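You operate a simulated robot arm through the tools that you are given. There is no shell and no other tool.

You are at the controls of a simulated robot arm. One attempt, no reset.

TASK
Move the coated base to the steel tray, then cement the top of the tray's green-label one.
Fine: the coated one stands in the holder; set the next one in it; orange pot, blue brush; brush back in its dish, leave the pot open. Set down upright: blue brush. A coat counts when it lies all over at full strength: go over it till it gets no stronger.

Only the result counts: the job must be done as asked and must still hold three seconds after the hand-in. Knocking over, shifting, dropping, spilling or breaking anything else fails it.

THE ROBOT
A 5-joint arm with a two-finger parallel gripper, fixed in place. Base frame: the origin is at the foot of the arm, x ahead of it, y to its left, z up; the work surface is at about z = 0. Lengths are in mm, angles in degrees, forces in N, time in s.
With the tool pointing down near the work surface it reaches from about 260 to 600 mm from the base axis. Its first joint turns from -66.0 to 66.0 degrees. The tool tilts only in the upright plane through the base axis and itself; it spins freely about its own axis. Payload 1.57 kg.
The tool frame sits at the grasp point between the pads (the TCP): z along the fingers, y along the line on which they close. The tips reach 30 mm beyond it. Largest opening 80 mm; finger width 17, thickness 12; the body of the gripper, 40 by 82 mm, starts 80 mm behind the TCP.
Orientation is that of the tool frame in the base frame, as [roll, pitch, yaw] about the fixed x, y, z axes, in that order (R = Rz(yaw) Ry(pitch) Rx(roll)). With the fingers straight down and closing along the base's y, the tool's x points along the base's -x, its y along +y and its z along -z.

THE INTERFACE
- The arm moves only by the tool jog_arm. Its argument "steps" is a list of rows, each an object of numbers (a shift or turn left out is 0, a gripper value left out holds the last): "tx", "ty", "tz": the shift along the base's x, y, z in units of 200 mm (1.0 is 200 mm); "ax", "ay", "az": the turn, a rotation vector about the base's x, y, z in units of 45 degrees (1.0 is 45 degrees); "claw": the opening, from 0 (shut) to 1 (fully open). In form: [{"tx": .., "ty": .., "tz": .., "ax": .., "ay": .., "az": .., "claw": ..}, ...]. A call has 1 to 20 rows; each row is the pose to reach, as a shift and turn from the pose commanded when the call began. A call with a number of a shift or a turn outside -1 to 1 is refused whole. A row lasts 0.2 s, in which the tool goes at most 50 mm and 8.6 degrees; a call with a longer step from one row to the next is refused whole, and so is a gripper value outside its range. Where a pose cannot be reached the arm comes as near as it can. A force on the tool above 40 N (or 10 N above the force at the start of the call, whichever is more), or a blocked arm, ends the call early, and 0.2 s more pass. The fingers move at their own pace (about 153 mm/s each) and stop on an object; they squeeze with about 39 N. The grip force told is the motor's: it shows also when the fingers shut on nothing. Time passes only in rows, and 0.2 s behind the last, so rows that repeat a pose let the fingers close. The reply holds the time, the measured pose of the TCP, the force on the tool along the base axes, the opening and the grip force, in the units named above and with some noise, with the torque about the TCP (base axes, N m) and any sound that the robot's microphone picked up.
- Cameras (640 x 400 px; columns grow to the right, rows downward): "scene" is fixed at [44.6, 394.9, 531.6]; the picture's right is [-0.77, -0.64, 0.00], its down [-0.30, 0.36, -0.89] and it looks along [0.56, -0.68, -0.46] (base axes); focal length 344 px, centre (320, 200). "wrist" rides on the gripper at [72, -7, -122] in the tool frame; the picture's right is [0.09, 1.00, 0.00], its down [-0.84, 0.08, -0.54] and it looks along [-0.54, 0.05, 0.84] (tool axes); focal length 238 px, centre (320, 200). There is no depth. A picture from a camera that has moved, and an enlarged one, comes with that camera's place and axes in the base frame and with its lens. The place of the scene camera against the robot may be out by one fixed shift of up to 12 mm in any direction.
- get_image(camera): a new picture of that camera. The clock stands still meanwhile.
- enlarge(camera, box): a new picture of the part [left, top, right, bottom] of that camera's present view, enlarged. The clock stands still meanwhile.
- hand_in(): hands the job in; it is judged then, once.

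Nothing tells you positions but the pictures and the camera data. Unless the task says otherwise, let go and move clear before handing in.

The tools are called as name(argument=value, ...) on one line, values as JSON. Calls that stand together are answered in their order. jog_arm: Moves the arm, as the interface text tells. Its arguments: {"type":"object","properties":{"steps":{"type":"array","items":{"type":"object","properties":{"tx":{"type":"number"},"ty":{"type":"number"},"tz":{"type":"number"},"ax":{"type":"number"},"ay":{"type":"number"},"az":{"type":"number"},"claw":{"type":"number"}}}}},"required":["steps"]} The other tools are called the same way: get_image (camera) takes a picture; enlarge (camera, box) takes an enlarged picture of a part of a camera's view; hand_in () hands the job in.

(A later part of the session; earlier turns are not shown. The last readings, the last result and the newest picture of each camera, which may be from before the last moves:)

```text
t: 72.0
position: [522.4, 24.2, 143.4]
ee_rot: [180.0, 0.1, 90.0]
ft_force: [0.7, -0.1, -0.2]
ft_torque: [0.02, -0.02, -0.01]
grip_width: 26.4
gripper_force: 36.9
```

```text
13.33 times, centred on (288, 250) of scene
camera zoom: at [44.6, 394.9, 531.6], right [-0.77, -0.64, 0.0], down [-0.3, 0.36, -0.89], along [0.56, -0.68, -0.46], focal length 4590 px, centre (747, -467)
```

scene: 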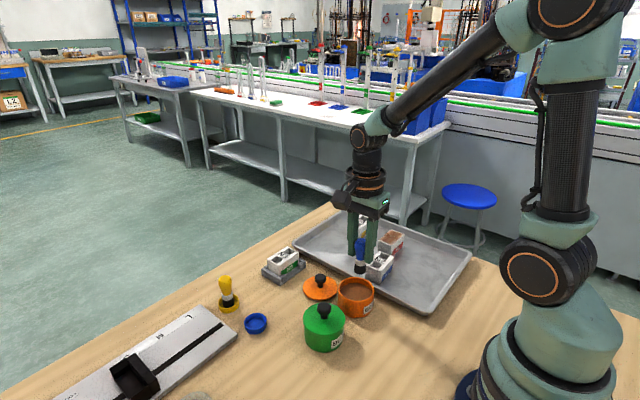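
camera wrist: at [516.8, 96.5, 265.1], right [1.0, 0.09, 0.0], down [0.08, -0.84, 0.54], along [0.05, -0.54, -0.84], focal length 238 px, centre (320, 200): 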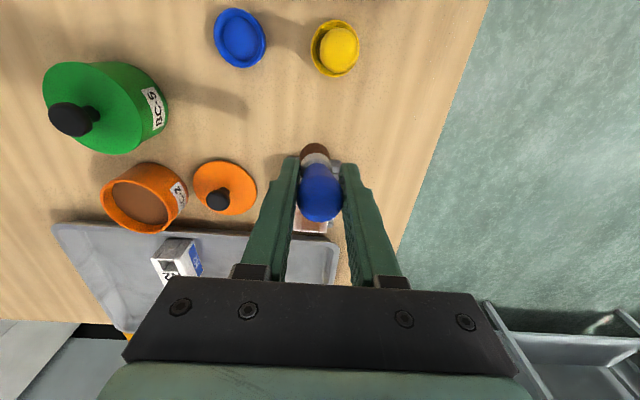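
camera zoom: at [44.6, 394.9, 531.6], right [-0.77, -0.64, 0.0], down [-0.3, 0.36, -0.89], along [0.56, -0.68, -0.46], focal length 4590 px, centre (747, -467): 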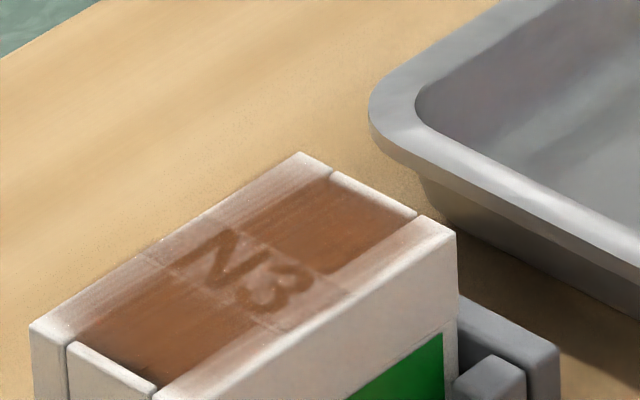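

jog_arm(steps=[{"ty": -0.1, "tz": 0.03}, {"ty": -0.25, "tz": 0.06}, {"ty": -0.45, "tz": 0.06}, {"ty": -0.62, "tz": 0.06}, {"ty": -0.7, "tz": 0.06}, {"ty": -0.7, "tz": 0.06}])

get_image(camera="wrist")

enlarge(camera="wrist", box=[260, 30, 380, 150])

enlarge(camera="scene", box=[370, 225, 410, 260])

```text
t: 73.4
position: [521.4, -118.1, 155.5]
ee_rot: [-180.0, 0.1, 90.1]
ft_force: [-0.4, -0.4, 0.1]
ft_torque: [-0.02, -0.01, 0.02]
grip_width: 26.1
gripper_force: 37.2
```

```text
taken
camera wrist: at [515.0, -45.9, 277.3], right [1.0, 0.09, 0.0], down [0.08, -0.84, 0.54], along [0.05, -0.54, -0.84], focal length 238 px, centre (320, 200)
```

wrist: 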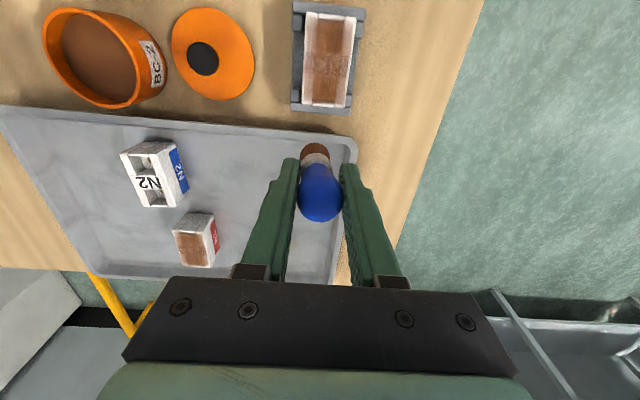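

```text
3.33 times, centred on (320, 90) of wrist
camera zoom: at [515.0, -45.9, 277.3], right [1.0, 0.09, 0.0], down [0.08, -0.84, 0.54], along [0.05, -0.54, -0.84], focal length 794 px, centre (320, 567)
```

zoom: 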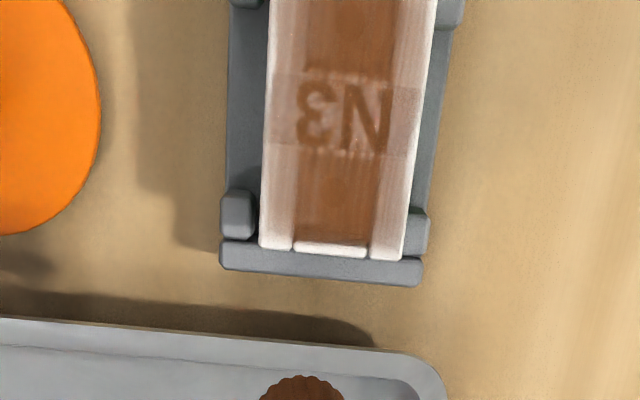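

```text
11.43 times, centred on (390, 242) of scene
camera zoom: at [44.7, 394.8, 531.6], right [-0.77, -0.64, 0.0], down [-0.3, 0.36, -0.89], along [0.56, -0.68, -0.46], focal length 3934 px, centre (-480, -286)
```

zoom: 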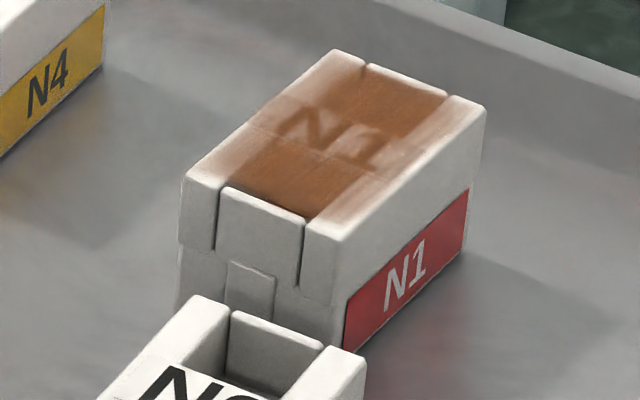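

enlarge(camera="wrist", box=[290, 0, 370, 60])

enlarge(camera="wrist", box=[290, 55, 370, 115])

enlarge(camera="wrist", box=[155, 200, 235, 280])

```text
6.67 times, centred on (330, 30) of wrist
camera zoom: at [515.0, -45.9, 277.3], right [1.0, 0.09, 0.0], down [0.08, -0.84, 0.54], along [0.05, -0.54, -0.84], focal length 1589 px, centre (253, 1333)
```

zoom: 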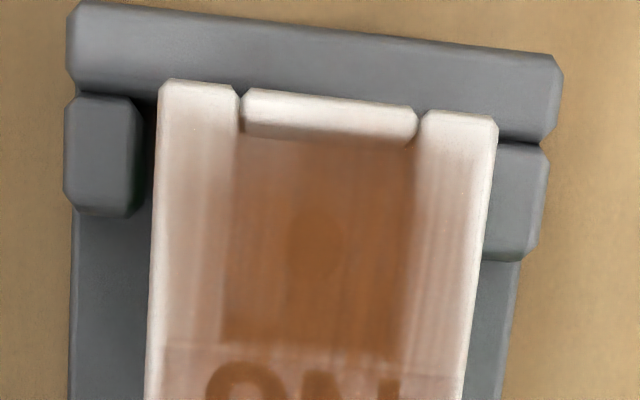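

```text
6.67 times, centred on (330, 85) of wrist
camera zoom: at [515.0, -45.9, 277.3], right [1.0, 0.09, 0.0], down [0.08, -0.84, 0.54], along [0.05, -0.54, -0.84], focal length 1589 px, centre (253, 967)
```

zoom: 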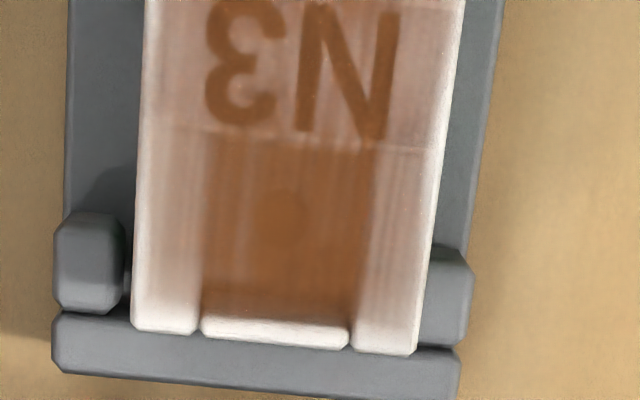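

```text
5.00 times, centred on (195, 240) of wrist
camera zoom: at [515.0, -45.9, 277.3], right [1.0, 0.09, 0.0], down [0.08, -0.84, 0.54], along [0.05, -0.54, -0.84], focal length 1192 px, centre (945, 0)
```

zoom: 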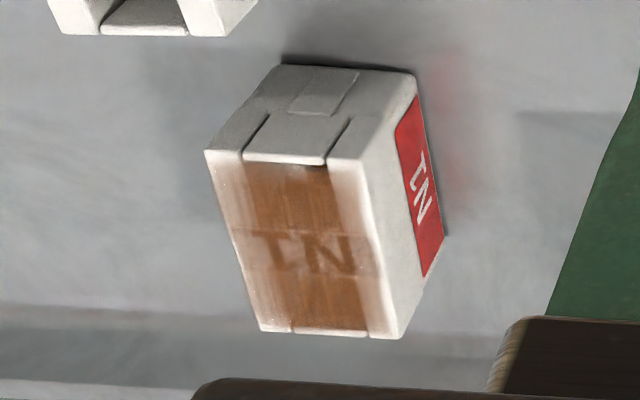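

N3's coat now looks like N1's. To be sure it's at full strength, I'll re-dip lightly and make another full pass, then compare.

jog_arm(steps=[{"tx": -0.08, "ty": 0.02}, {"tx": -0.22, "ty": 0.05}, {"tx": -0.38, "ty": 0.085}, {"tx": -0.54, "ty": 0.12}, {"tx": -0.7, "ty": 0.155}, {"tx": -0.84, "ty": 0.19}, {"tx": -0.94, "ty": 0.21}, {"tx": -0.9825, "ty": 0.217}, {"tx": -0.9825, "ty": 0.217, "tz": -0.1}, {"tx": -0.9825, "ty": 0.217, "tz": -0.2}, {"tx": -0.9825, "ty": 0.217, "tz": -0.28}, {"tx": -0.9825, "ty": 0.217, "tz": -0.28}])

enlarge(camera="wrist", box=[270, 75, 382, 225])

```text
t: 76.0
position: [325.4, -71.9, 97.0]
ee_rot: [-180.0, 0.1, 90.0]
ft_force: [0.3, 0.1, -0.7]
ft_torque: [-0.01, -0.01, -0.04]
grip_width: 26.3
gripper_force: 37.3
```

```text
2.67 times, centred on (326, 150) of wrist
camera zoom: at [318.3, -2.2, 220.0], right [1.0, 0.09, 0.0], down [0.08, -0.84, 0.54], along [0.05, -0.54, -0.84], focal length 636 px, centre (304, 333)
```

zoom: 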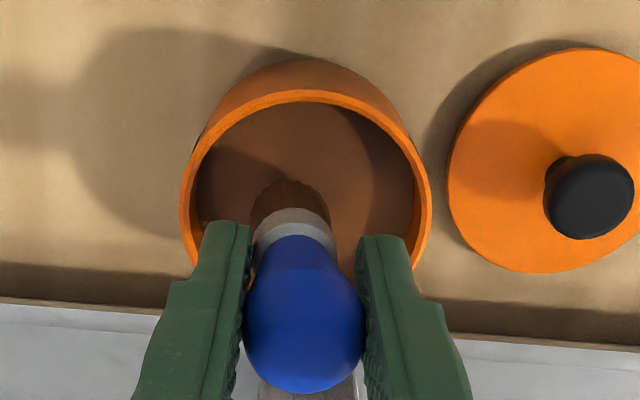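

jog_arm(steps=[{"tz": -0.01}, {"tz": -0.02}, {"tz": -0.025}, {"tz": -0.025}])

jog_arm(steps=[{"tz": -0.004}, {"tz": -0.008}, {"tz": -0.008}])

```text
t: 77.0
position: [324.3, -74.2, 93.2]
ee_rot: [-180.0, 0.0, 90.1]
ft_force: [-0.1, -0.4, -1.6]
ft_torque: [-0.05, 0.01, -0.02]
grip_width: 26.2
gripper_force: 36.9
```

```text
t: 77.8
position: [324.7, -72.8, 92.8]
ee_rot: [-180.0, 0.0, 90.0]
ft_force: [0.3, 0.0, -0.8]
ft_torque: [-0.03, 0.06, 0.02]
grip_width: 26.1
gripper_force: 37.4
```

jog_arm(steps=[{"tz": -0.004}, {"tz": -0.008}, {"tz": -0.008}])

```text
t: 78.6
position: [324.6, -72.7, 90.4]
ee_rot: [179.9, 0.0, 90.0]
ft_force: [-0.2, 0.2, 0.3]
ft_torque: [0.01, -0.03, 0.0]
grip_width: 26.2
gripper_force: 37.6
```

jog_arm(steps=[{"tz": -0.004}, {"tz": -0.006}, {"tz": -0.006}])

enlarge(camera="wrist", box=[270, 75, 382, 225])

enlarge(camera="scene", box=[315, 230, 405, 320])

```text
t: 79.4
position: [325.8, -72.8, 89.5]
ee_rot: [180.0, 0.0, 90.0]
ft_force: [-0.3, -0.3, -0.3]
ft_torque: [-0.01, 0.0, 0.0]
grip_width: 26.5
gripper_force: 37.1
```

```text
2.67 times, centred on (326, 150) of wrist
camera zoom: at [319.0, -1.7, 211.2], right [1.0, 0.09, 0.0], down [0.08, -0.84, 0.54], along [0.05, -0.54, -0.84], focal length 636 px, centre (304, 333)
```

zoom: 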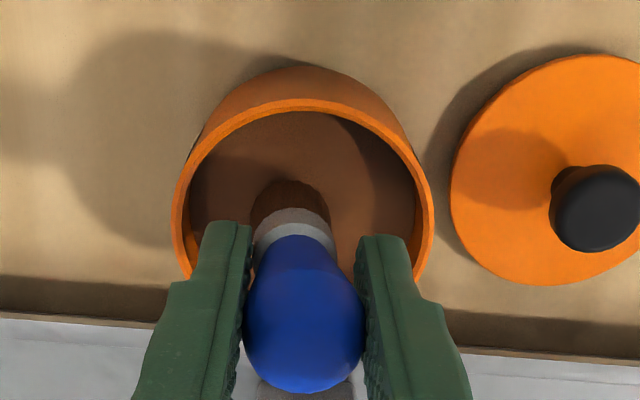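

```text
4.44 times, centred on (360, 275) of scene
camera zoom: at [44.6, 394.9, 531.6], right [-0.77, -0.64, 0.0], down [-0.3, 0.36, -0.89], along [0.56, -0.68, -0.46], focal length 1530 px, centre (142, -133)
```

zoom: 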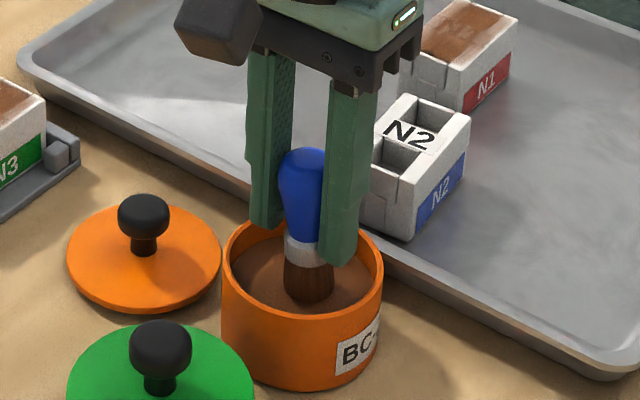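

jog_arm(steps=[{"tz": -0.004}, {"tz": -0.006}, {"tz": -0.006}])

```text
t: 80.2
position: [326.3, -73.9, 89.0]
ee_rot: [180.0, 0.0, 89.9]
ft_force: [-6.9, 3.6, 28.1]
ft_torque: [0.19, 0.19, 0.01]
grip_width: 26.2
gripper_force: 36.8
```

Contact with the cement. Lifting straight off.

jog_arm(steps=[{"tz": 0.008}, {"tz": 0.02}, {"tz": 0.05}, {"tz": 0.1}, {"tz": 0.18}, {"tz": 0.28}, {"tz": 0.34}, {"tz": 0.34}])

enlarge(camera="wrist", box=[270, 75, 382, 225])

enlarge(camera="scene", box=[300, 190, 420, 330])

```text
t: 82.0
position: [325.1, -73.2, 156.1]
ee_rot: [-179.9, 0.0, 90.1]
ft_force: [1.4, -0.7, -1.0]
ft_torque: [0.0, -0.03, 0.06]
grip_width: 26.4
gripper_force: 37.7
```

```text
2.67 times, centred on (326, 150) of wrist
camera zoom: at [318.9, -2.5, 278.3], right [1.0, 0.09, 0.0], down [0.08, -0.84, 0.54], along [0.05, -0.54, -0.84], focal length 636 px, centre (304, 333)
```

zoom: 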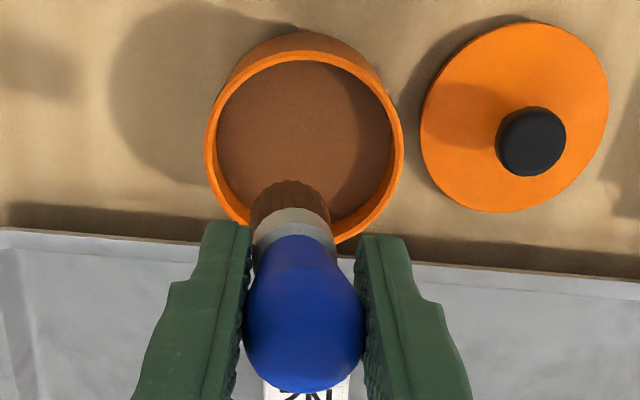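

```text
2.86 times, centred on (360, 260) of scene
camera zoom: at [44.6, 394.9, 531.6], right [-0.77, -0.64, 0.0], down [-0.3, 0.36, -0.89], along [0.56, -0.68, -0.46], focal length 984 px, centre (206, 29)
```

zoom: 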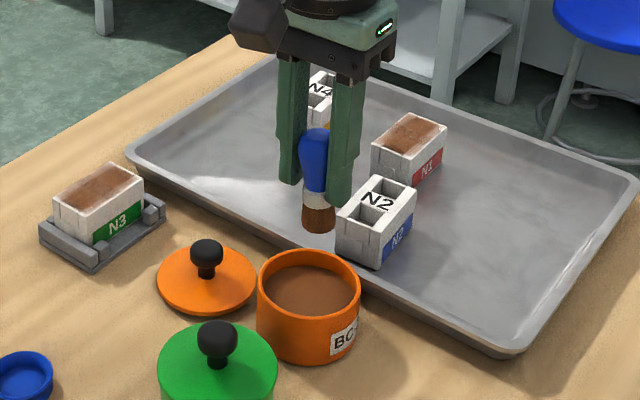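

jog_arm(steps=[{"tx": 0.08, "ty": 0.01}, {"tx": 0.22, "ty": 0.02}, {"tx": 0.38, "ty": 0.03}, {"tx": 0.54, "ty": 0.04}, {"tx": 0.7, "ty": 0.05}, {"tx": 0.84, "ty": 0.06}, {"tx": 0.94, "ty": 0.06}, {"tx": 0.99, "ty": 0.06}, {"tx": 0.99, "ty": 0.06, "tz": -0.1}, {"tx": 0.99, "ty": 0.06, "tz": -0.2}, {"tx": 0.99, "ty": 0.06, "tz": -0.25}, {"tx": 0.99, "ty": 0.06, "tz": -0.25}])

jog_arm(steps=[{"tz": -0.004}, {"tz": -0.008}, {"tz": -0.008}])

```text
t: 84.6
position: [522.2, -60.4, 105.3]
ee_rot: [-179.9, 0.1, 90.1]
ft_force: [-0.9, 0.4, -0.1]
ft_torque: [0.02, -0.01, -0.01]
grip_width: 26.0
gripper_force: 37.1
```

```text
t: 85.4
position: [523.1, -60.3, 103.6]
ee_rot: [179.9, 0.1, 90.0]
ft_force: [0.4, -0.9, -0.1]
ft_torque: [0.0, -0.03, 0.0]
grip_width: 26.2
gripper_force: 37.1
```

jog_arm(steps=[{"tz": -0.003}, {"tz": -0.005}, {"tz": -0.005}])

enlarge(camera="wrist", box=[256, 70, 384, 220])

```text
t: 86.2
position: [522.6, -60.8, 103.8]
ee_rot: [180.0, 0.1, 90.0]
ft_force: [-0.3, 0.2, -1.6]
ft_torque: [0.01, 0.0, 0.03]
grip_width: 26.1
gripper_force: 37.4
```

```text
2.67 times, centred on (320, 145) of wrist
camera zoom: at [516.8, 10.4, 225.2], right [1.0, 0.09, 0.0], down [0.08, -0.84, 0.54], along [0.05, -0.54, -0.84], focal length 636 px, centre (320, 347)
```

zoom: 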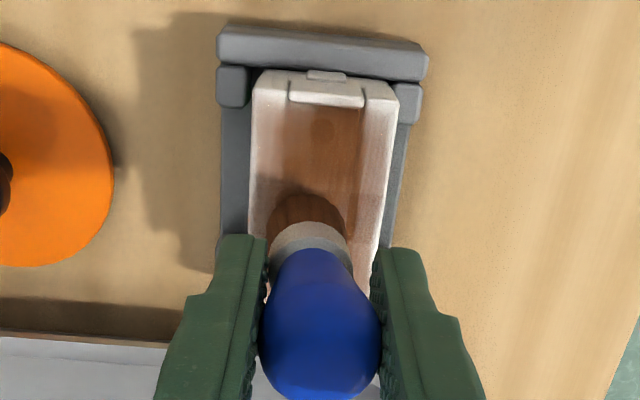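

jog_arm(steps=[{"tz": -0.003}, {"tz": -0.004}, {"tz": -0.004}])

jog_arm(steps=[{"tz": -0.003}, {"tz": -0.003}])

```text
t: 87.0
position: [523.3, -61.3, 102.0]
ee_rot: [-180.0, 0.1, 90.0]
ft_force: [-0.8, -0.7, 3.7]
ft_torque: [-0.05, 0.05, -0.05]
grip_width: 25.9
gripper_force: 37.3
```

```text
t: 87.6
position: [522.6, -61.9, 103.8]
ee_rot: [179.9, 0.0, 90.0]
ft_force: [2.2, -0.2, 4.1]
ft_torque: [-0.04, -0.13, 0.01]
grip_width: 26.0
gripper_force: 36.8
```

Light contact re-established. Running a second full zigzag over the +y half.

jog_arm(steps=[{"tx": 0.085, "ty": 0.0}, {"tx": 0.085, "ty": 0.04}, {"tx": 0.0, "ty": 0.04}, {"tx": -0.083, "ty": 0.04}, {"tx": -0.083, "ty": 0.08}, {"tx": 0.0, "ty": 0.08}, {"tx": 0.085, "ty": 0.08}, {"tx": 0.085, "ty": 0.12}, {"tx": 0.0, "ty": 0.12}, {"tx": -0.083, "ty": 0.12}, {"tx": -0.083, "ty": 0.15}, {"tx": 0.0, "ty": 0.15}, {"tx": 0.085, "ty": 0.15}, {"tx": 0.085, "ty": 0.13}, {"tx": 0.0, "ty": 0.13}, {"tx": -0.083, "ty": 0.13}, {"tx": -0.083, "ty": 0.1}, {"tx": 0.0, "ty": 0.1}, {"tx": 0.085, "ty": 0.1}, {"tx": 0.085, "ty": 0.06}])

jog_arm(steps=[{"tx": -0.085, "ty": 0.0}, {"tx": -0.168, "ty": 0.0}, {"tx": -0.168, "ty": -0.04}, {"tx": -0.085, "ty": -0.04}, {"tx": 0.0, "ty": -0.04}, {"tx": 0.0, "ty": -0.08}, {"tx": -0.085, "ty": -0.08}, {"tx": -0.168, "ty": -0.08}, {"tx": -0.168, "ty": -0.12}, {"tx": -0.085, "ty": -0.12}, {"tx": 0.0, "ty": -0.12}, {"tx": 0.0, "ty": -0.16}, {"tx": -0.085, "ty": -0.16}, {"tx": -0.168, "ty": -0.16}, {"tx": -0.168, "ty": -0.195}, {"tx": -0.085, "ty": -0.195}, {"tx": 0.0, "ty": -0.195}, {"tx": 0.0, "ty": -0.21}, {"tx": -0.085, "ty": -0.21}, {"tx": -0.168, "ty": -0.21}])

get_image(camera="wrist")

enlarge(camera="scene", box=[250, 220, 325, 285])

```text
t: 91.8
position: [540.1, -48.4, 101.8]
ee_rot: [179.9, 0.0, 90.0]
ft_force: [1.2, 2.2, 4.6]
ft_torque: [0.03, -0.04, 0.0]
grip_width: 26.2
gripper_force: 36.9
```

```text
t: 96.0
position: [505.7, -90.5, 101.8]
ee_rot: [-180.0, 0.0, 90.0]
ft_force: [0.6, -0.8, -0.2]
ft_torque: [0.0, -0.01, -0.03]
grip_width: 26.4
gripper_force: 37.1
```

```text
taken
camera wrist: at [499.5, -18.8, 223.7], right [1.0, 0.09, 0.0], down [0.08, -0.84, 0.54], along [0.05, -0.54, -0.84], focal length 238 px, centre (320, 200)
```

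wrist: 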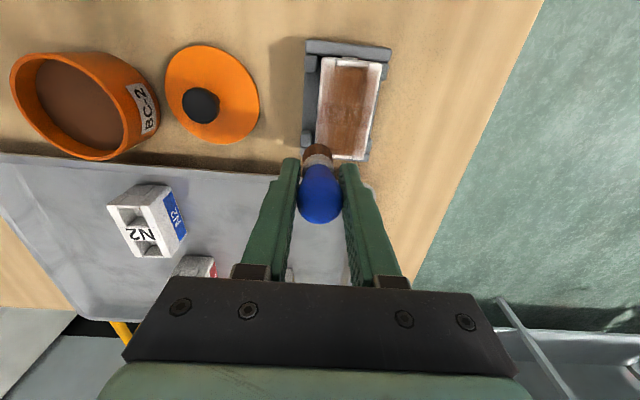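

```text
6.15 times, centred on (288, 252) of scene
camera zoom: at [44.7, 394.9, 531.6], right [-0.77, -0.64, 0.0], down [-0.3, 0.36, -0.89], along [0.56, -0.68, -0.46], focal length 2118 px, centre (520, -123)
```

zoom: 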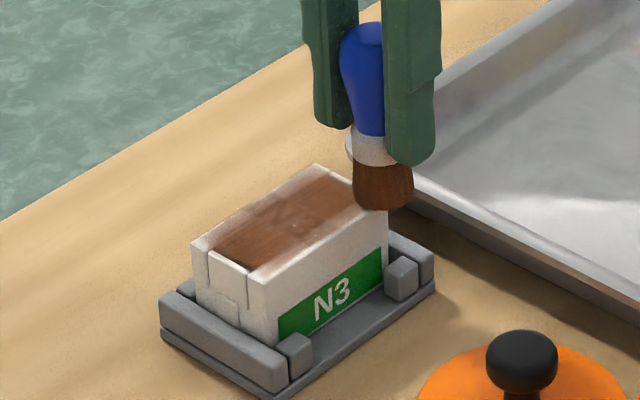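

jog_arm(steps=[{"tz": 0.05}, {"tz": 0.15, "tx": 0.03, "ty": -0.05}, {"tz": 0.268, "tx": 0.0775, "ty": -0.135}, {"tz": 0.268, "tx": 0.0775, "ty": -0.135}])

enlarge(camera="wrist", box=[290, 0, 370, 60])

enlarge(camera="wrist", box=[290, 55, 370, 115])

enlarge(camera="wrist", box=[260, 110, 380, 230])

enlarge(camera="scene", box=[268, 235, 308, 265])

```text
t: 97.0
position: [520.5, -117.2, 154.8]
ee_rot: [-180.0, -0.1, 90.0]
ft_force: [-0.5, -0.3, -0.2]
ft_torque: [0.0, -0.01, 0.0]
grip_width: 26.1
gripper_force: 37.1
```

```text
6.67 times, centred on (330, 30) of wrist
camera zoom: at [514.9, -45.9, 277.1], right [1.0, 0.09, 0.0], down [0.08, -0.84, 0.54], along [0.05, -0.54, -0.84], focal length 1589 px, centre (253, 1333)
```

zoom: 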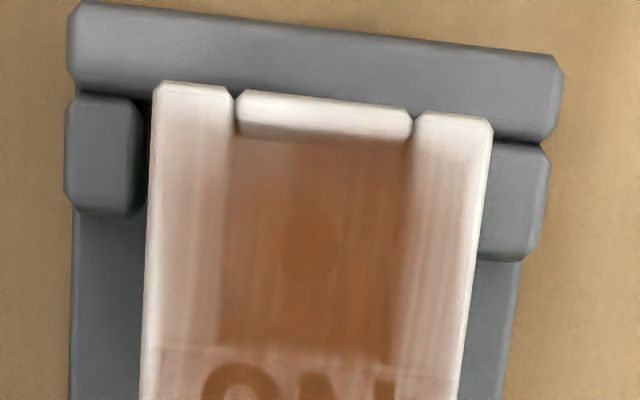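

```text
6.67 times, centred on (330, 85) of wrist
camera zoom: at [514.9, -45.9, 277.1], right [1.0, 0.09, 0.0], down [0.08, -0.84, 0.54], along [0.05, -0.54, -0.84], focal length 1589 px, centre (253, 967)
```

zoom: 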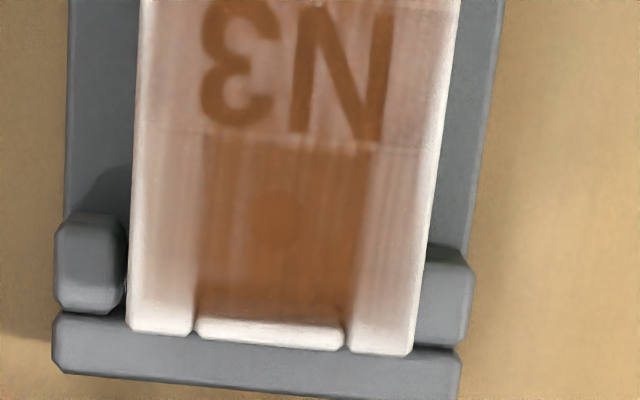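

```text
3.33 times, centred on (320, 170) of wrist
camera zoom: at [514.9, -45.9, 277.1], right [1.0, 0.09, 0.0], down [0.08, -0.84, 0.54], along [0.05, -0.54, -0.84], focal length 794 px, centre (320, 300)
```

zoom: 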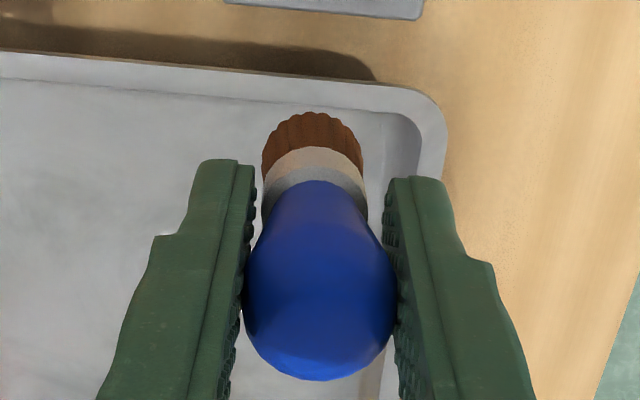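

```text
13.33 times, centred on (288, 250) of scene
camera zoom: at [44.7, 394.9, 531.6], right [-0.77, -0.64, 0.0], down [-0.3, 0.36, -0.89], along [0.56, -0.68, -0.46], focal length 4590 px, centre (747, -467)
```

zoom: 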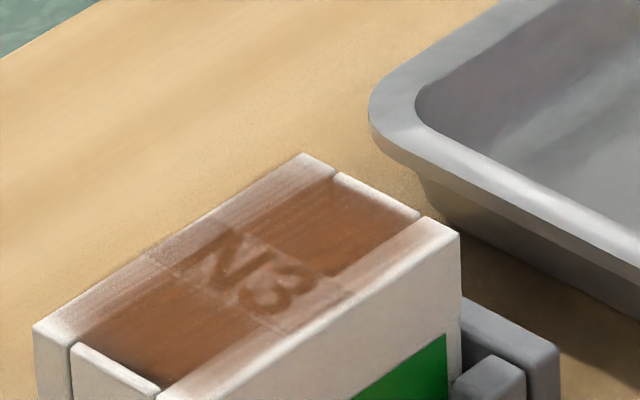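

The coat looks unchanged from the first pass, which suggests it's saturated. For certainty, I'll do one more pass concentrating on rims and corners.

jog_arm(steps=[{"ty": 0.1}, {"ty": 0.2}, {"ty": 0.28}, {"ty": 0.28, "tz": -0.12}, {"ty": 0.28, "tz": -0.22}, {"ty": 0.28, "tz": -0.255}, {"ty": 0.28, "tz": -0.255}])

jog_arm(steps=[{"tz": -0.003}, {"tz": -0.005}, {"tz": -0.005}])

```text
t: 98.6
position: [520.3, -62.3, 105.5]
ee_rot: [-180.0, 0.0, 90.0]
ft_force: [0.9, -0.3, 0.0]
ft_torque: [0.01, -0.01, 0.02]
grip_width: 26.1
gripper_force: 37.0
```

```text
t: 99.4
position: [521.9, -61.1, 103.9]
ee_rot: [180.0, -0.1, 90.0]
ft_force: [0.1, -0.5, -1.7]
ft_torque: [-0.02, 0.01, 0.01]
grip_width: 26.1
gripper_force: 36.8
```

jog_arm(steps=[{"tz": -0.003}, {"tz": -0.005}, {"tz": -0.005}])

```text
t: 100.2
position: [522.1, -62.4, 102.8]
ee_rot: [180.0, 0.0, 89.9]
ft_force: [-0.2, 0.3, -1.2]
ft_torque: [-0.03, 0.02, 0.01]
grip_width: 26.4
gripper_force: 37.3
```

jog_arm(steps=[{"tz": -0.003}, {"tz": -0.004}, {"tz": -0.004}])

```text
t: 101.0
position: [521.9, -62.1, 101.7]
ee_rot: [-180.0, 0.0, 90.1]
ft_force: [-0.4, 0.1, -1.6]
ft_torque: [-0.03, 0.0, 0.04]
grip_width: 26.0
gripper_force: 37.1
```

jog_arm(steps=[{"tz": -0.003}, {"tz": -0.004}, {"tz": -0.004}])

enlarge(camera="wrist", box=[256, 70, 384, 220])

```text
t: 101.8
position: [522.7, -61.5, 102.9]
ee_rot: [-179.9, 0.0, 90.0]
ft_force: [0.2, 0.4, -0.8]
ft_torque: [-0.03, 0.03, 0.0]
grip_width: 26.0
gripper_force: 36.9
```

```text
2.67 times, centred on (320, 145) of wrist
camera zoom: at [516.2, 9.8, 223.4], right [1.0, 0.09, 0.0], down [0.08, -0.84, 0.54], along [0.05, -0.54, -0.84], focal length 636 px, centre (320, 347)
```

zoom: 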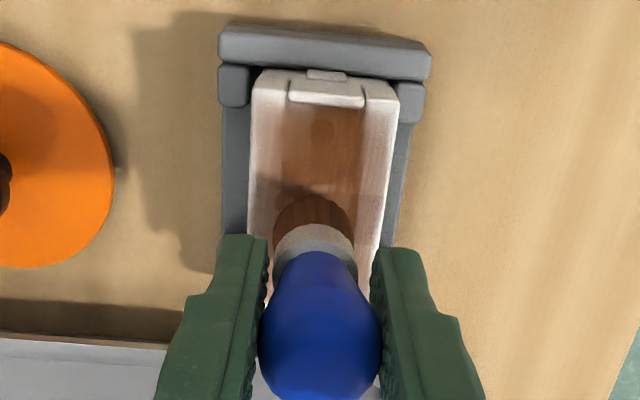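

jog_arm(steps=[{"tz": -0.003}, {"tz": -0.004}, {"tz": -0.004}])

```text
t: 102.6
position: [522.4, -61.1, 101.3]
ee_rot: [180.0, -0.1, 89.9]
ft_force: [0.0, 0.5, 3.9]
ft_torque: [0.02, -0.01, -0.01]
grip_width: 26.0
gripper_force: 36.9
```

Contact at about 4 N. Running the third pass.

jog_arm(steps=[{"tx": 0.085, "ty": 0.0}, {"tx": 0.085, "ty": 0.04}, {"tx": 0.0, "ty": 0.04}, {"tx": -0.085, "ty": 0.04}, {"tx": -0.085, "ty": 0.08}, {"tx": 0.0, "ty": 0.08}, {"tx": 0.085, "ty": 0.08}, {"tx": 0.085, "ty": 0.12}, {"tx": 0.0, "ty": 0.12}, {"tx": -0.085, "ty": 0.12}, {"tx": -0.085, "ty": 0.155}, {"tx": 0.0, "ty": 0.155}, {"tx": 0.085, "ty": 0.155}, {"tx": 0.085, "ty": 0.17}, {"tx": 0.0, "ty": 0.17}, {"tx": -0.085, "ty": 0.17}, {"tx": -0.085, "ty": 0.11}, {"tx": -0.085, "ty": 0.05}, {"tx": -0.085, "ty": 0.0}, {"tx": 0.0, "ty": 0.0}])

jog_arm(steps=[{"tx": 0.085, "ty": 0.0}, {"tx": 0.085, "ty": -0.04}, {"tx": 0.0, "ty": -0.04}, {"tx": -0.085, "ty": -0.04}, {"tx": -0.085, "ty": -0.08}, {"tx": 0.0, "ty": -0.08}, {"tx": 0.085, "ty": -0.08}, {"tx": 0.085, "ty": -0.12}, {"tx": 0.0, "ty": -0.12}, {"tx": -0.085, "ty": -0.12}, {"tx": -0.085, "ty": -0.155}, {"tx": 0.0, "ty": -0.155}, {"tx": 0.085, "ty": -0.155}, {"tx": 0.085, "ty": -0.165}, {"tx": 0.0, "ty": -0.165}, {"tx": -0.085, "ty": -0.165}, {"tx": -0.085, "ty": -0.12}, {"tx": 0.0, "ty": -0.12}, {"tx": 0.085, "ty": -0.12}, {"tx": 0.085, "ty": -0.08}])

get_image(camera="wrist")

enlarge(camera="scene", box=[250, 220, 325, 285])

```text
t: 106.8
position: [521.7, -61.9, 100.4]
ee_rot: [-180.0, 0.0, 90.1]
ft_force: [0.3, -0.1, -0.9]
ft_torque: [-0.02, 0.0, -0.01]
grip_width: 26.2
gripper_force: 37.1
```

```text
t: 111.0
position: [538.4, -78.4, 100.2]
ee_rot: [180.0, 0.0, 90.0]
ft_force: [0.0, -3.5, 7.8]
ft_torque: [-0.17, 0.0, 0.0]
grip_width: 26.1
gripper_force: 37.2
```

```text
taken
camera wrist: at [533.3, -7.3, 221.8], right [1.0, 0.09, 0.0], down [0.08, -0.84, 0.54], along [0.05, -0.54, -0.84], focal length 238 px, centre (320, 200)
```

wrist: 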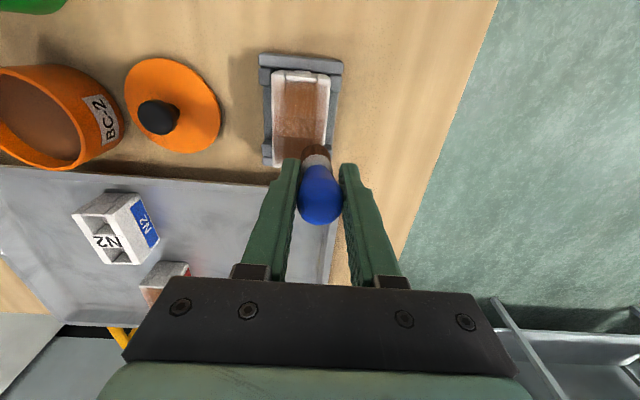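

```text
6.15 times, centred on (288, 252) of scene
camera zoom: at [44.6, 394.9, 531.6], right [-0.77, -0.64, 0.0], down [-0.3, 0.36, -0.89], along [0.56, -0.68, -0.46], focal length 2118 px, centre (520, -123)
```

zoom: 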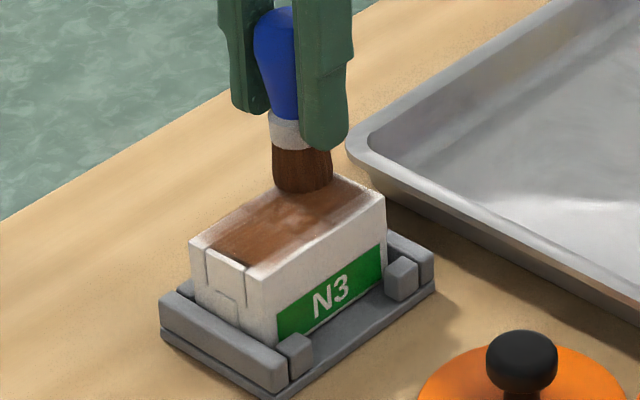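

jog_arm(steps=[{"tz": 0.03}, {"tz": 0.12}, {"tz": 0.2, "tx": -0.04, "ty": -0.08}, {"tz": 0.277, "tx": -0.092, "ty": -0.193}, {"tz": 0.277, "tx": -0.092, "ty": -0.193}])

enlarge(camera="wrist", box=[290, 0, 370, 60])

enlarge(camera="wrist", box=[290, 55, 370, 115])

enlarge(camera="wrist", box=[260, 110, 380, 230])

enlarge(camera="scene", box=[268, 235, 308, 265])

```text
t: 112.2
position: [520.8, -118.3, 155.9]
ee_rot: [-180.0, 0.0, 90.0]
ft_force: [0.8, -0.2, -0.4]
ft_torque: [0.0, 0.03, 0.02]
grip_width: 25.9
gripper_force: 37.3
```

```text
6.67 times, centred on (330, 30) of wrist
camera zoom: at [515.1, -46.3, 276.9], right [1.0, 0.09, 0.0], down [0.08, -0.84, 0.54], along [0.05, -0.54, -0.84], focal length 1589 px, centre (253, 1333)
```

zoom: 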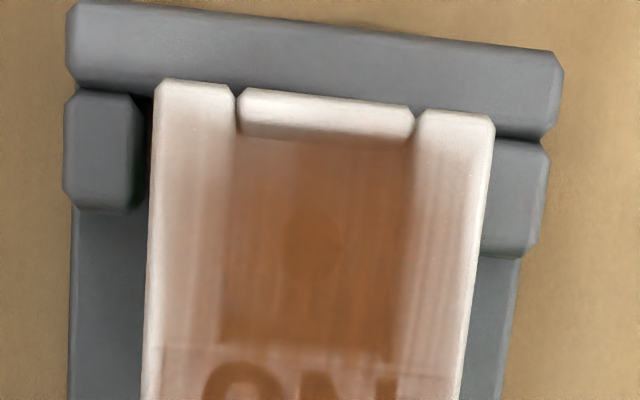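

```text
6.67 times, centred on (330, 85) of wrist
camera zoom: at [515.1, -46.3, 276.9], right [1.0, 0.09, 0.0], down [0.08, -0.84, 0.54], along [0.05, -0.54, -0.84], focal length 1589 px, centre (253, 967)
```

zoom: 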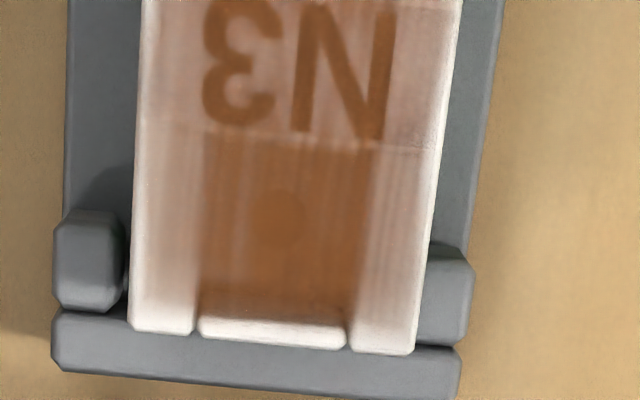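

```text
3.33 times, centred on (320, 170) of wrist
camera zoom: at [515.1, -46.3, 276.9], right [1.0, 0.09, 0.0], down [0.08, -0.84, 0.54], along [0.05, -0.54, -0.84], focal length 794 px, centre (320, 300)
```

zoom: 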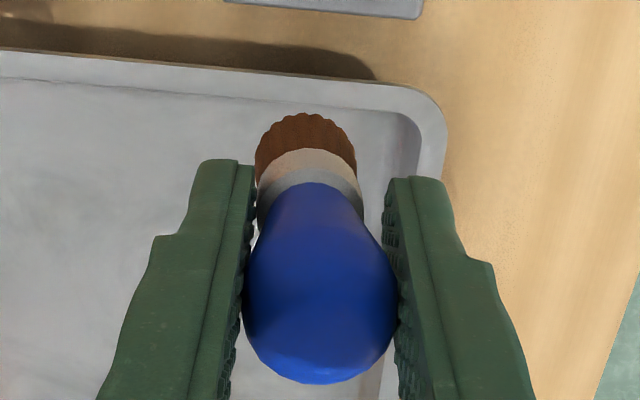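

```text
13.33 times, centred on (288, 250) of scene
camera zoom: at [44.7, 394.9, 531.6], right [-0.77, -0.64, 0.0], down [-0.3, 0.36, -0.89], along [0.56, -0.68, -0.46], focal length 4590 px, centre (747, -467)
```

zoom: 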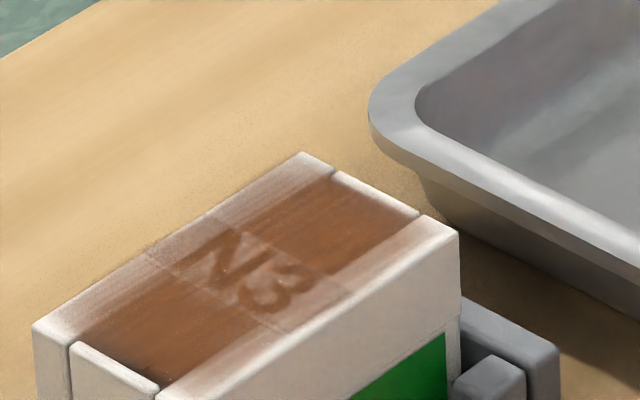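

Three passes give the same picture, matching N1's coat, so it's at full strength. The brush leans about 4° in the grip, so I'll straighten it with one light -x stroke on the block before returning it.

jog_arm(steps=[{"tx": 0.03, "ty": 0.1}, {"tx": 0.06, "ty": 0.2}, {"tx": 0.07, "ty": 0.28}, {"tx": 0.07, "ty": 0.28, "tz": -0.12}, {"tx": 0.07, "ty": 0.28, "tz": -0.22}, {"tx": 0.07, "ty": 0.28, "tz": -0.265}, {"tx": 0.07, "ty": 0.28, "tz": -0.265}])

jog_arm(steps=[{"tz": -0.004}, {"tz": -0.007}, {"tz": -0.007}])

```text
t: 113.8
position: [534.8, -58.7, 100.8]
ee_rot: [-180.0, 0.0, 89.9]
ft_force: [0.2, -0.4, -0.9]
ft_torque: [-0.01, 0.02, 0.01]
grip_width: 26.2
gripper_force: 36.9
```

```text
t: 114.6
position: [534.2, -60.4, 100.5]
ee_rot: [-179.9, 0.0, 90.0]
ft_force: [0.2, 0.1, -0.4]
ft_torque: [0.01, 0.01, -0.01]
grip_width: 26.1
gripper_force: 36.6
```

jog_arm(steps=[{"tz": -0.003}, {"tz": -0.004}, {"tz": -0.004}])

```text
t: 115.4
position: [536.0, -60.2, 101.4]
ee_rot: [179.9, 0.0, 90.0]
ft_force: [0.1, 0.2, -0.9]
ft_torque: [0.0, 0.02, 0.02]
grip_width: 26.0
gripper_force: 36.9
```

jog_arm(steps=[{"tz": -0.003}, {"tz": -0.004}, {"tz": -0.004}])

```text
t: 116.2
position: [535.0, -60.6, 99.4]
ee_rot: [179.9, -0.1, 90.1]
ft_force: [0.8, 0.9, 0.7]
ft_torque: [0.03, -0.02, -0.01]
grip_width: 26.0
gripper_force: 36.9
```

jog_arm(steps=[{"tz": -0.003}, {"tz": -0.004}, {"tz": -0.004}])

```text
t: 117.0
position: [535.3, -60.5, 99.7]
ee_rot: [179.9, 0.0, 89.9]
ft_force: [0.0, -0.8, 5.0]
ft_torque: [0.0, -0.06, -0.01]
grip_width: 25.9
gripper_force: 37.0
```

jog_arm(steps=[{"tx": -0.05}, {"tx": -0.1}, {"tx": -0.14}, {"tx": -0.15, "tz": 0.02}, {"tx": -0.15, "tz": 0.1}, {"tx": -0.15, "tz": 0.2}, {"tx": -0.15, "tz": 0.27}, {"tx": -0.15, "tz": 0.27}])

enlarge(camera="wrist", box=[260, 110, 380, 230])

enlarge(camera="scene", box=[235, 175, 335, 285])

```text
t: 118.8
position: [505.0, -59.8, 153.4]
ee_rot: [-180.0, 0.0, 90.0]
ft_force: [0.2, 0.4, -0.8]
ft_torque: [0.0, 0.01, 0.01]
grip_width: 26.0
gripper_force: 36.8
```

```text
3.33 times, centred on (320, 170) of wrist
camera zoom: at [497.5, 12.2, 275.0], right [1.0, 0.09, 0.0], down [0.08, -0.84, 0.54], along [0.05, -0.54, -0.84], focal length 794 px, centre (320, 300)
```

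zoom: 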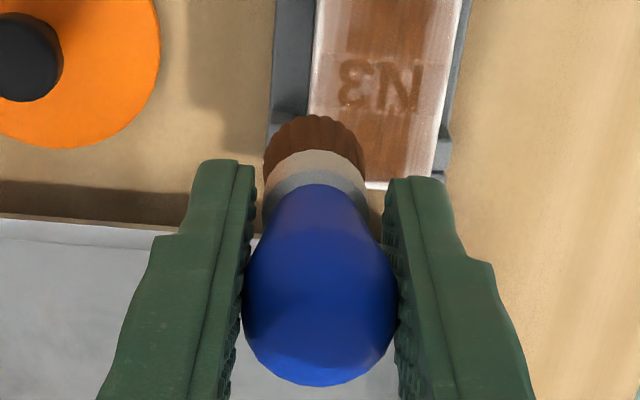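

```text
3.64 times, centred on (285, 230) of scene
camera zoom: at [44.6, 394.9, 531.6], right [-0.77, -0.64, 0.0], down [-0.3, 0.36, -0.89], along [0.56, -0.68, -0.46], focal length 1252 px, centre (447, 91)
```

zoom: 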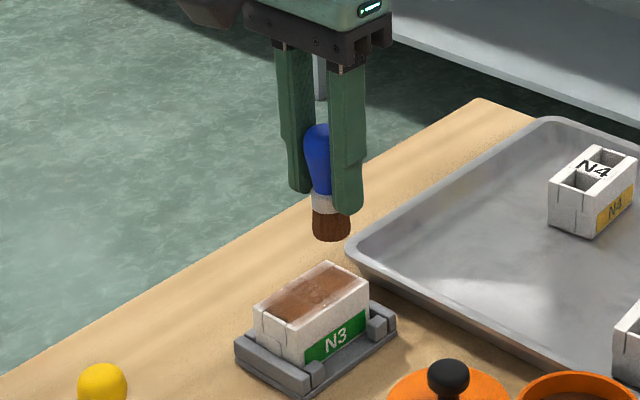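

The brush is nearly straight again (about 1.5° lean). It has slid up roughly 6–7 mm in the grip, so I expect dish contact near TCP z ≈ 58. Moving above the blue dish at (445.3, 97.9).

jog_arm(steps=[{"tx": -0.03, "ty": 0.08}, {"tx": -0.08, "ty": 0.21}, {"tx": -0.13, "ty": 0.35}, {"tx": -0.18, "ty": 0.49}, {"tx": -0.23, "ty": 0.62}, {"tx": -0.27, "ty": 0.73}, {"tx": -0.29, "ty": 0.782}, {"tx": -0.29, "ty": 0.782}, {"tx": -0.29, "ty": 0.782}])

get_image(camera="wrist")

enlarge(camera="wrist", box=[272, 85, 368, 225])

enlarge(camera="scene", box=[205, 190, 305, 340])

```text
t: 120.8
position: [445.7, 96.7, 152.4]
ee_rot: [-179.9, 0.0, 90.0]
ft_force: [-0.9, -1.1, -0.9]
ft_torque: [-0.03, 0.01, 0.0]
grip_width: 26.0
gripper_force: 36.9
```

```text
taken
camera wrist: at [439.4, 167.6, 274.2], right [1.0, 0.09, 0.0], down [0.08, -0.84, 0.54], along [0.05, -0.54, -0.84], focal length 238 px, centre (320, 200)
```

wrist: 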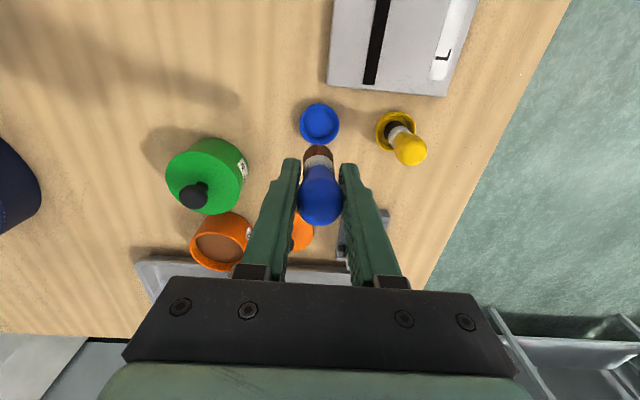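

```text
2.86 times, centred on (320, 155) of wrist
camera zoom: at [439.4, 167.6, 274.2], right [1.0, 0.09, 0.0], down [0.08, -0.84, 0.54], along [0.05, -0.54, -0.84], focal length 681 px, centre (320, 329)
```

zoom: 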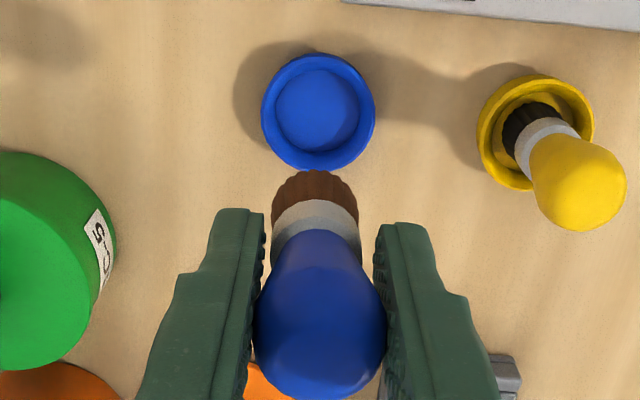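

```text
2.67 times, centred on (255, 265) of scene
camera zoom: at [44.6, 394.9, 531.6], right [-0.77, -0.64, 0.0], down [-0.3, 0.36, -0.89], along [0.56, -0.68, -0.46], focal length 918 px, centre (493, 27)
```

zoom: 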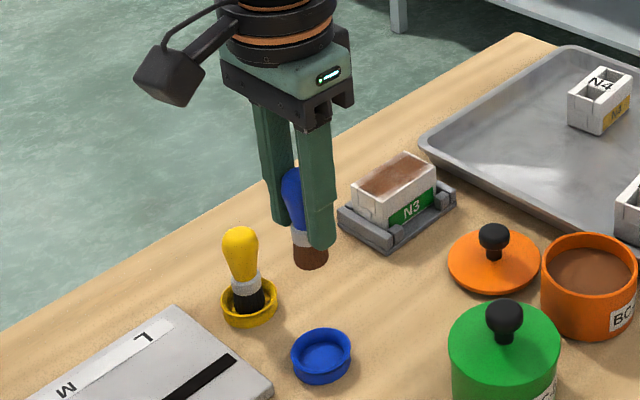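

jog_arm(steps=[{"ty": 0.004, "tz": -0.05}, {"ty": 0.004, "tz": -0.15}, {"ty": 0.004, "tz": -0.25}, {"ty": 0.004, "tz": -0.34}, {"ty": 0.004, "tz": -0.39}, {"ty": 0.004, "tz": -0.405}, {"ty": 0.004, "tz": -0.405}])

enlarge(camera="wrist", box=[272, 105, 368, 225])

enlarge(camera="scene", box=[215, 250, 295, 340])

```text
t: 122.4
position: [446.3, 97.1, 70.4]
ee_rot: [180.0, 0.0, 89.9]
ft_force: [-0.1, -0.5, -1.3]
ft_torque: [0.01, -0.01, 0.0]
grip_width: 26.3
gripper_force: 37.0
```

```text
3.33 times, centred on (320, 165) of wrist
camera zoom: at [440.1, 169.2, 192.8], right [1.0, 0.09, 0.0], down [0.08, -0.84, 0.54], along [0.05, -0.54, -0.84], focal length 794 px, centre (320, 317)
```

zoom: 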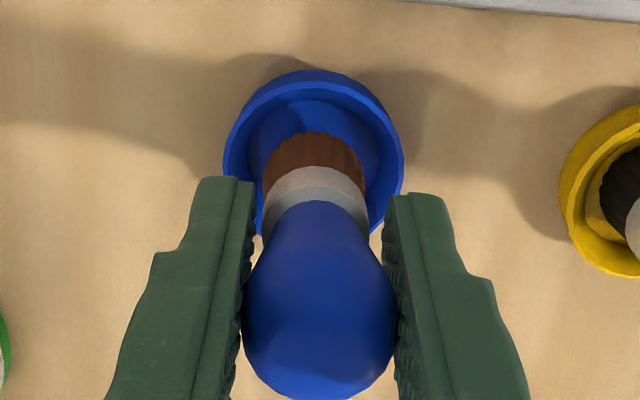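

```text
4.44 times, centred on (255, 295) of scene
camera zoom: at [44.6, 394.9, 531.6], right [-0.77, -0.64, 0.0], down [-0.3, 0.36, -0.89], along [0.56, -0.68, -0.46], focal length 1530 px, centre (609, -222)
```

zoom: 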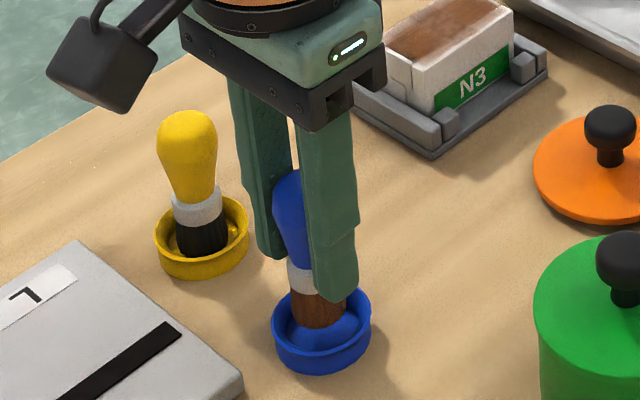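

jog_arm(steps=[{"ty": -0.003, "tz": -0.015}, {"ty": -0.003, "tz": -0.03}, {"ty": -0.003, "tz": -0.045}, {"ty": -0.003, "tz": -0.045}])

jog_arm(steps=[{"tz": -0.004}, {"tz": -0.008}, {"tz": -0.008}])

```text
t: 123.4
position: [446.4, 97.3, 64.0]
ee_rot: [-180.0, 0.0, 90.0]
ft_force: [0.4, -0.2, -1.0]
ft_torque: [-0.01, -0.03, 0.0]
grip_width: 26.1
gripper_force: 36.9
```

```text
t: 124.2
position: [446.2, 96.5, 60.9]
ee_rot: [-180.0, -0.1, 90.0]
ft_force: [-0.2, -0.1, -1.5]
ft_torque: [0.01, 0.04, -0.02]
grip_width: 26.0
gripper_force: 37.3
```

jog_arm(steps=[{"tz": -0.003}, {"tz": -0.006}, {"tz": -0.006}])

jog_arm(steps=[{"tz": -0.003}, {"tz": -0.005}, {"tz": -0.005}])

```text
t: 125.0
position: [445.8, 96.4, 59.7]
ee_rot: [180.0, 0.0, 90.0]
ft_force: [-0.5, -0.5, -1.0]
ft_torque: [0.0, 0.02, -0.01]
grip_width: 25.6
gripper_force: 37.7
```

```text
t: 125.8
position: [445.6, 96.3, 59.7]
ee_rot: [-180.0, -0.1, 90.0]
ft_force: [-0.1, 0.4, -0.4]
ft_torque: [0.01, 0.02, 0.02]
grip_width: 26.2
gripper_force: 37.1
```

jog_arm(steps=[{"tz": -0.003}, {"tz": -0.005}, {"tz": -0.005}])

enlarge(camera="scene", box=[235, 285, 275, 335])

```text
t: 126.6
position: [445.9, 95.3, 58.7]
ee_rot: [-180.0, 0.0, 90.0]
ft_force: [0.1, 0.2, -0.1]
ft_torque: [-0.01, 0.01, 0.02]
grip_width: 26.1
gripper_force: 37.0
```

```text
8.00 times, centred on (255, 310) of scene
camera zoom: at [44.6, 394.9, 531.6], right [-0.77, -0.64, 0.0], down [-0.3, 0.36, -0.89], along [0.56, -0.68, -0.46], focal length 2754 px, centre (840, -680)
```

zoom: 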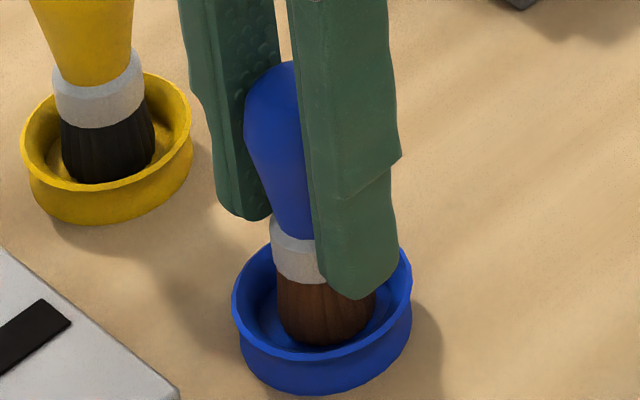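

jog_arm(steps=[{"tz": -0.003}, {"tz": -0.005}, {"tz": -0.005}])

jog_arm(steps=[{"tz": -0.003}, {"tz": -0.004}, {"tz": -0.004}])

```text
t: 127.4
position: [446.6, 95.3, 58.3]
ee_rot: [180.0, 0.0, 90.0]
ft_force: [-0.6, 0.2, 1.6]
ft_torque: [0.04, 0.02, 0.01]
grip_width: 25.9
gripper_force: 36.6
```

```text
t: 128.2
position: [448.4, 97.5, 57.1]
ee_rot: [179.8, 0.0, 90.1]
ft_force: [-3.2, -2.4, 22.9]
ft_torque: [-0.19, 0.0, -0.02]
grip_width: 25.9
gripper_force: 37.3
```

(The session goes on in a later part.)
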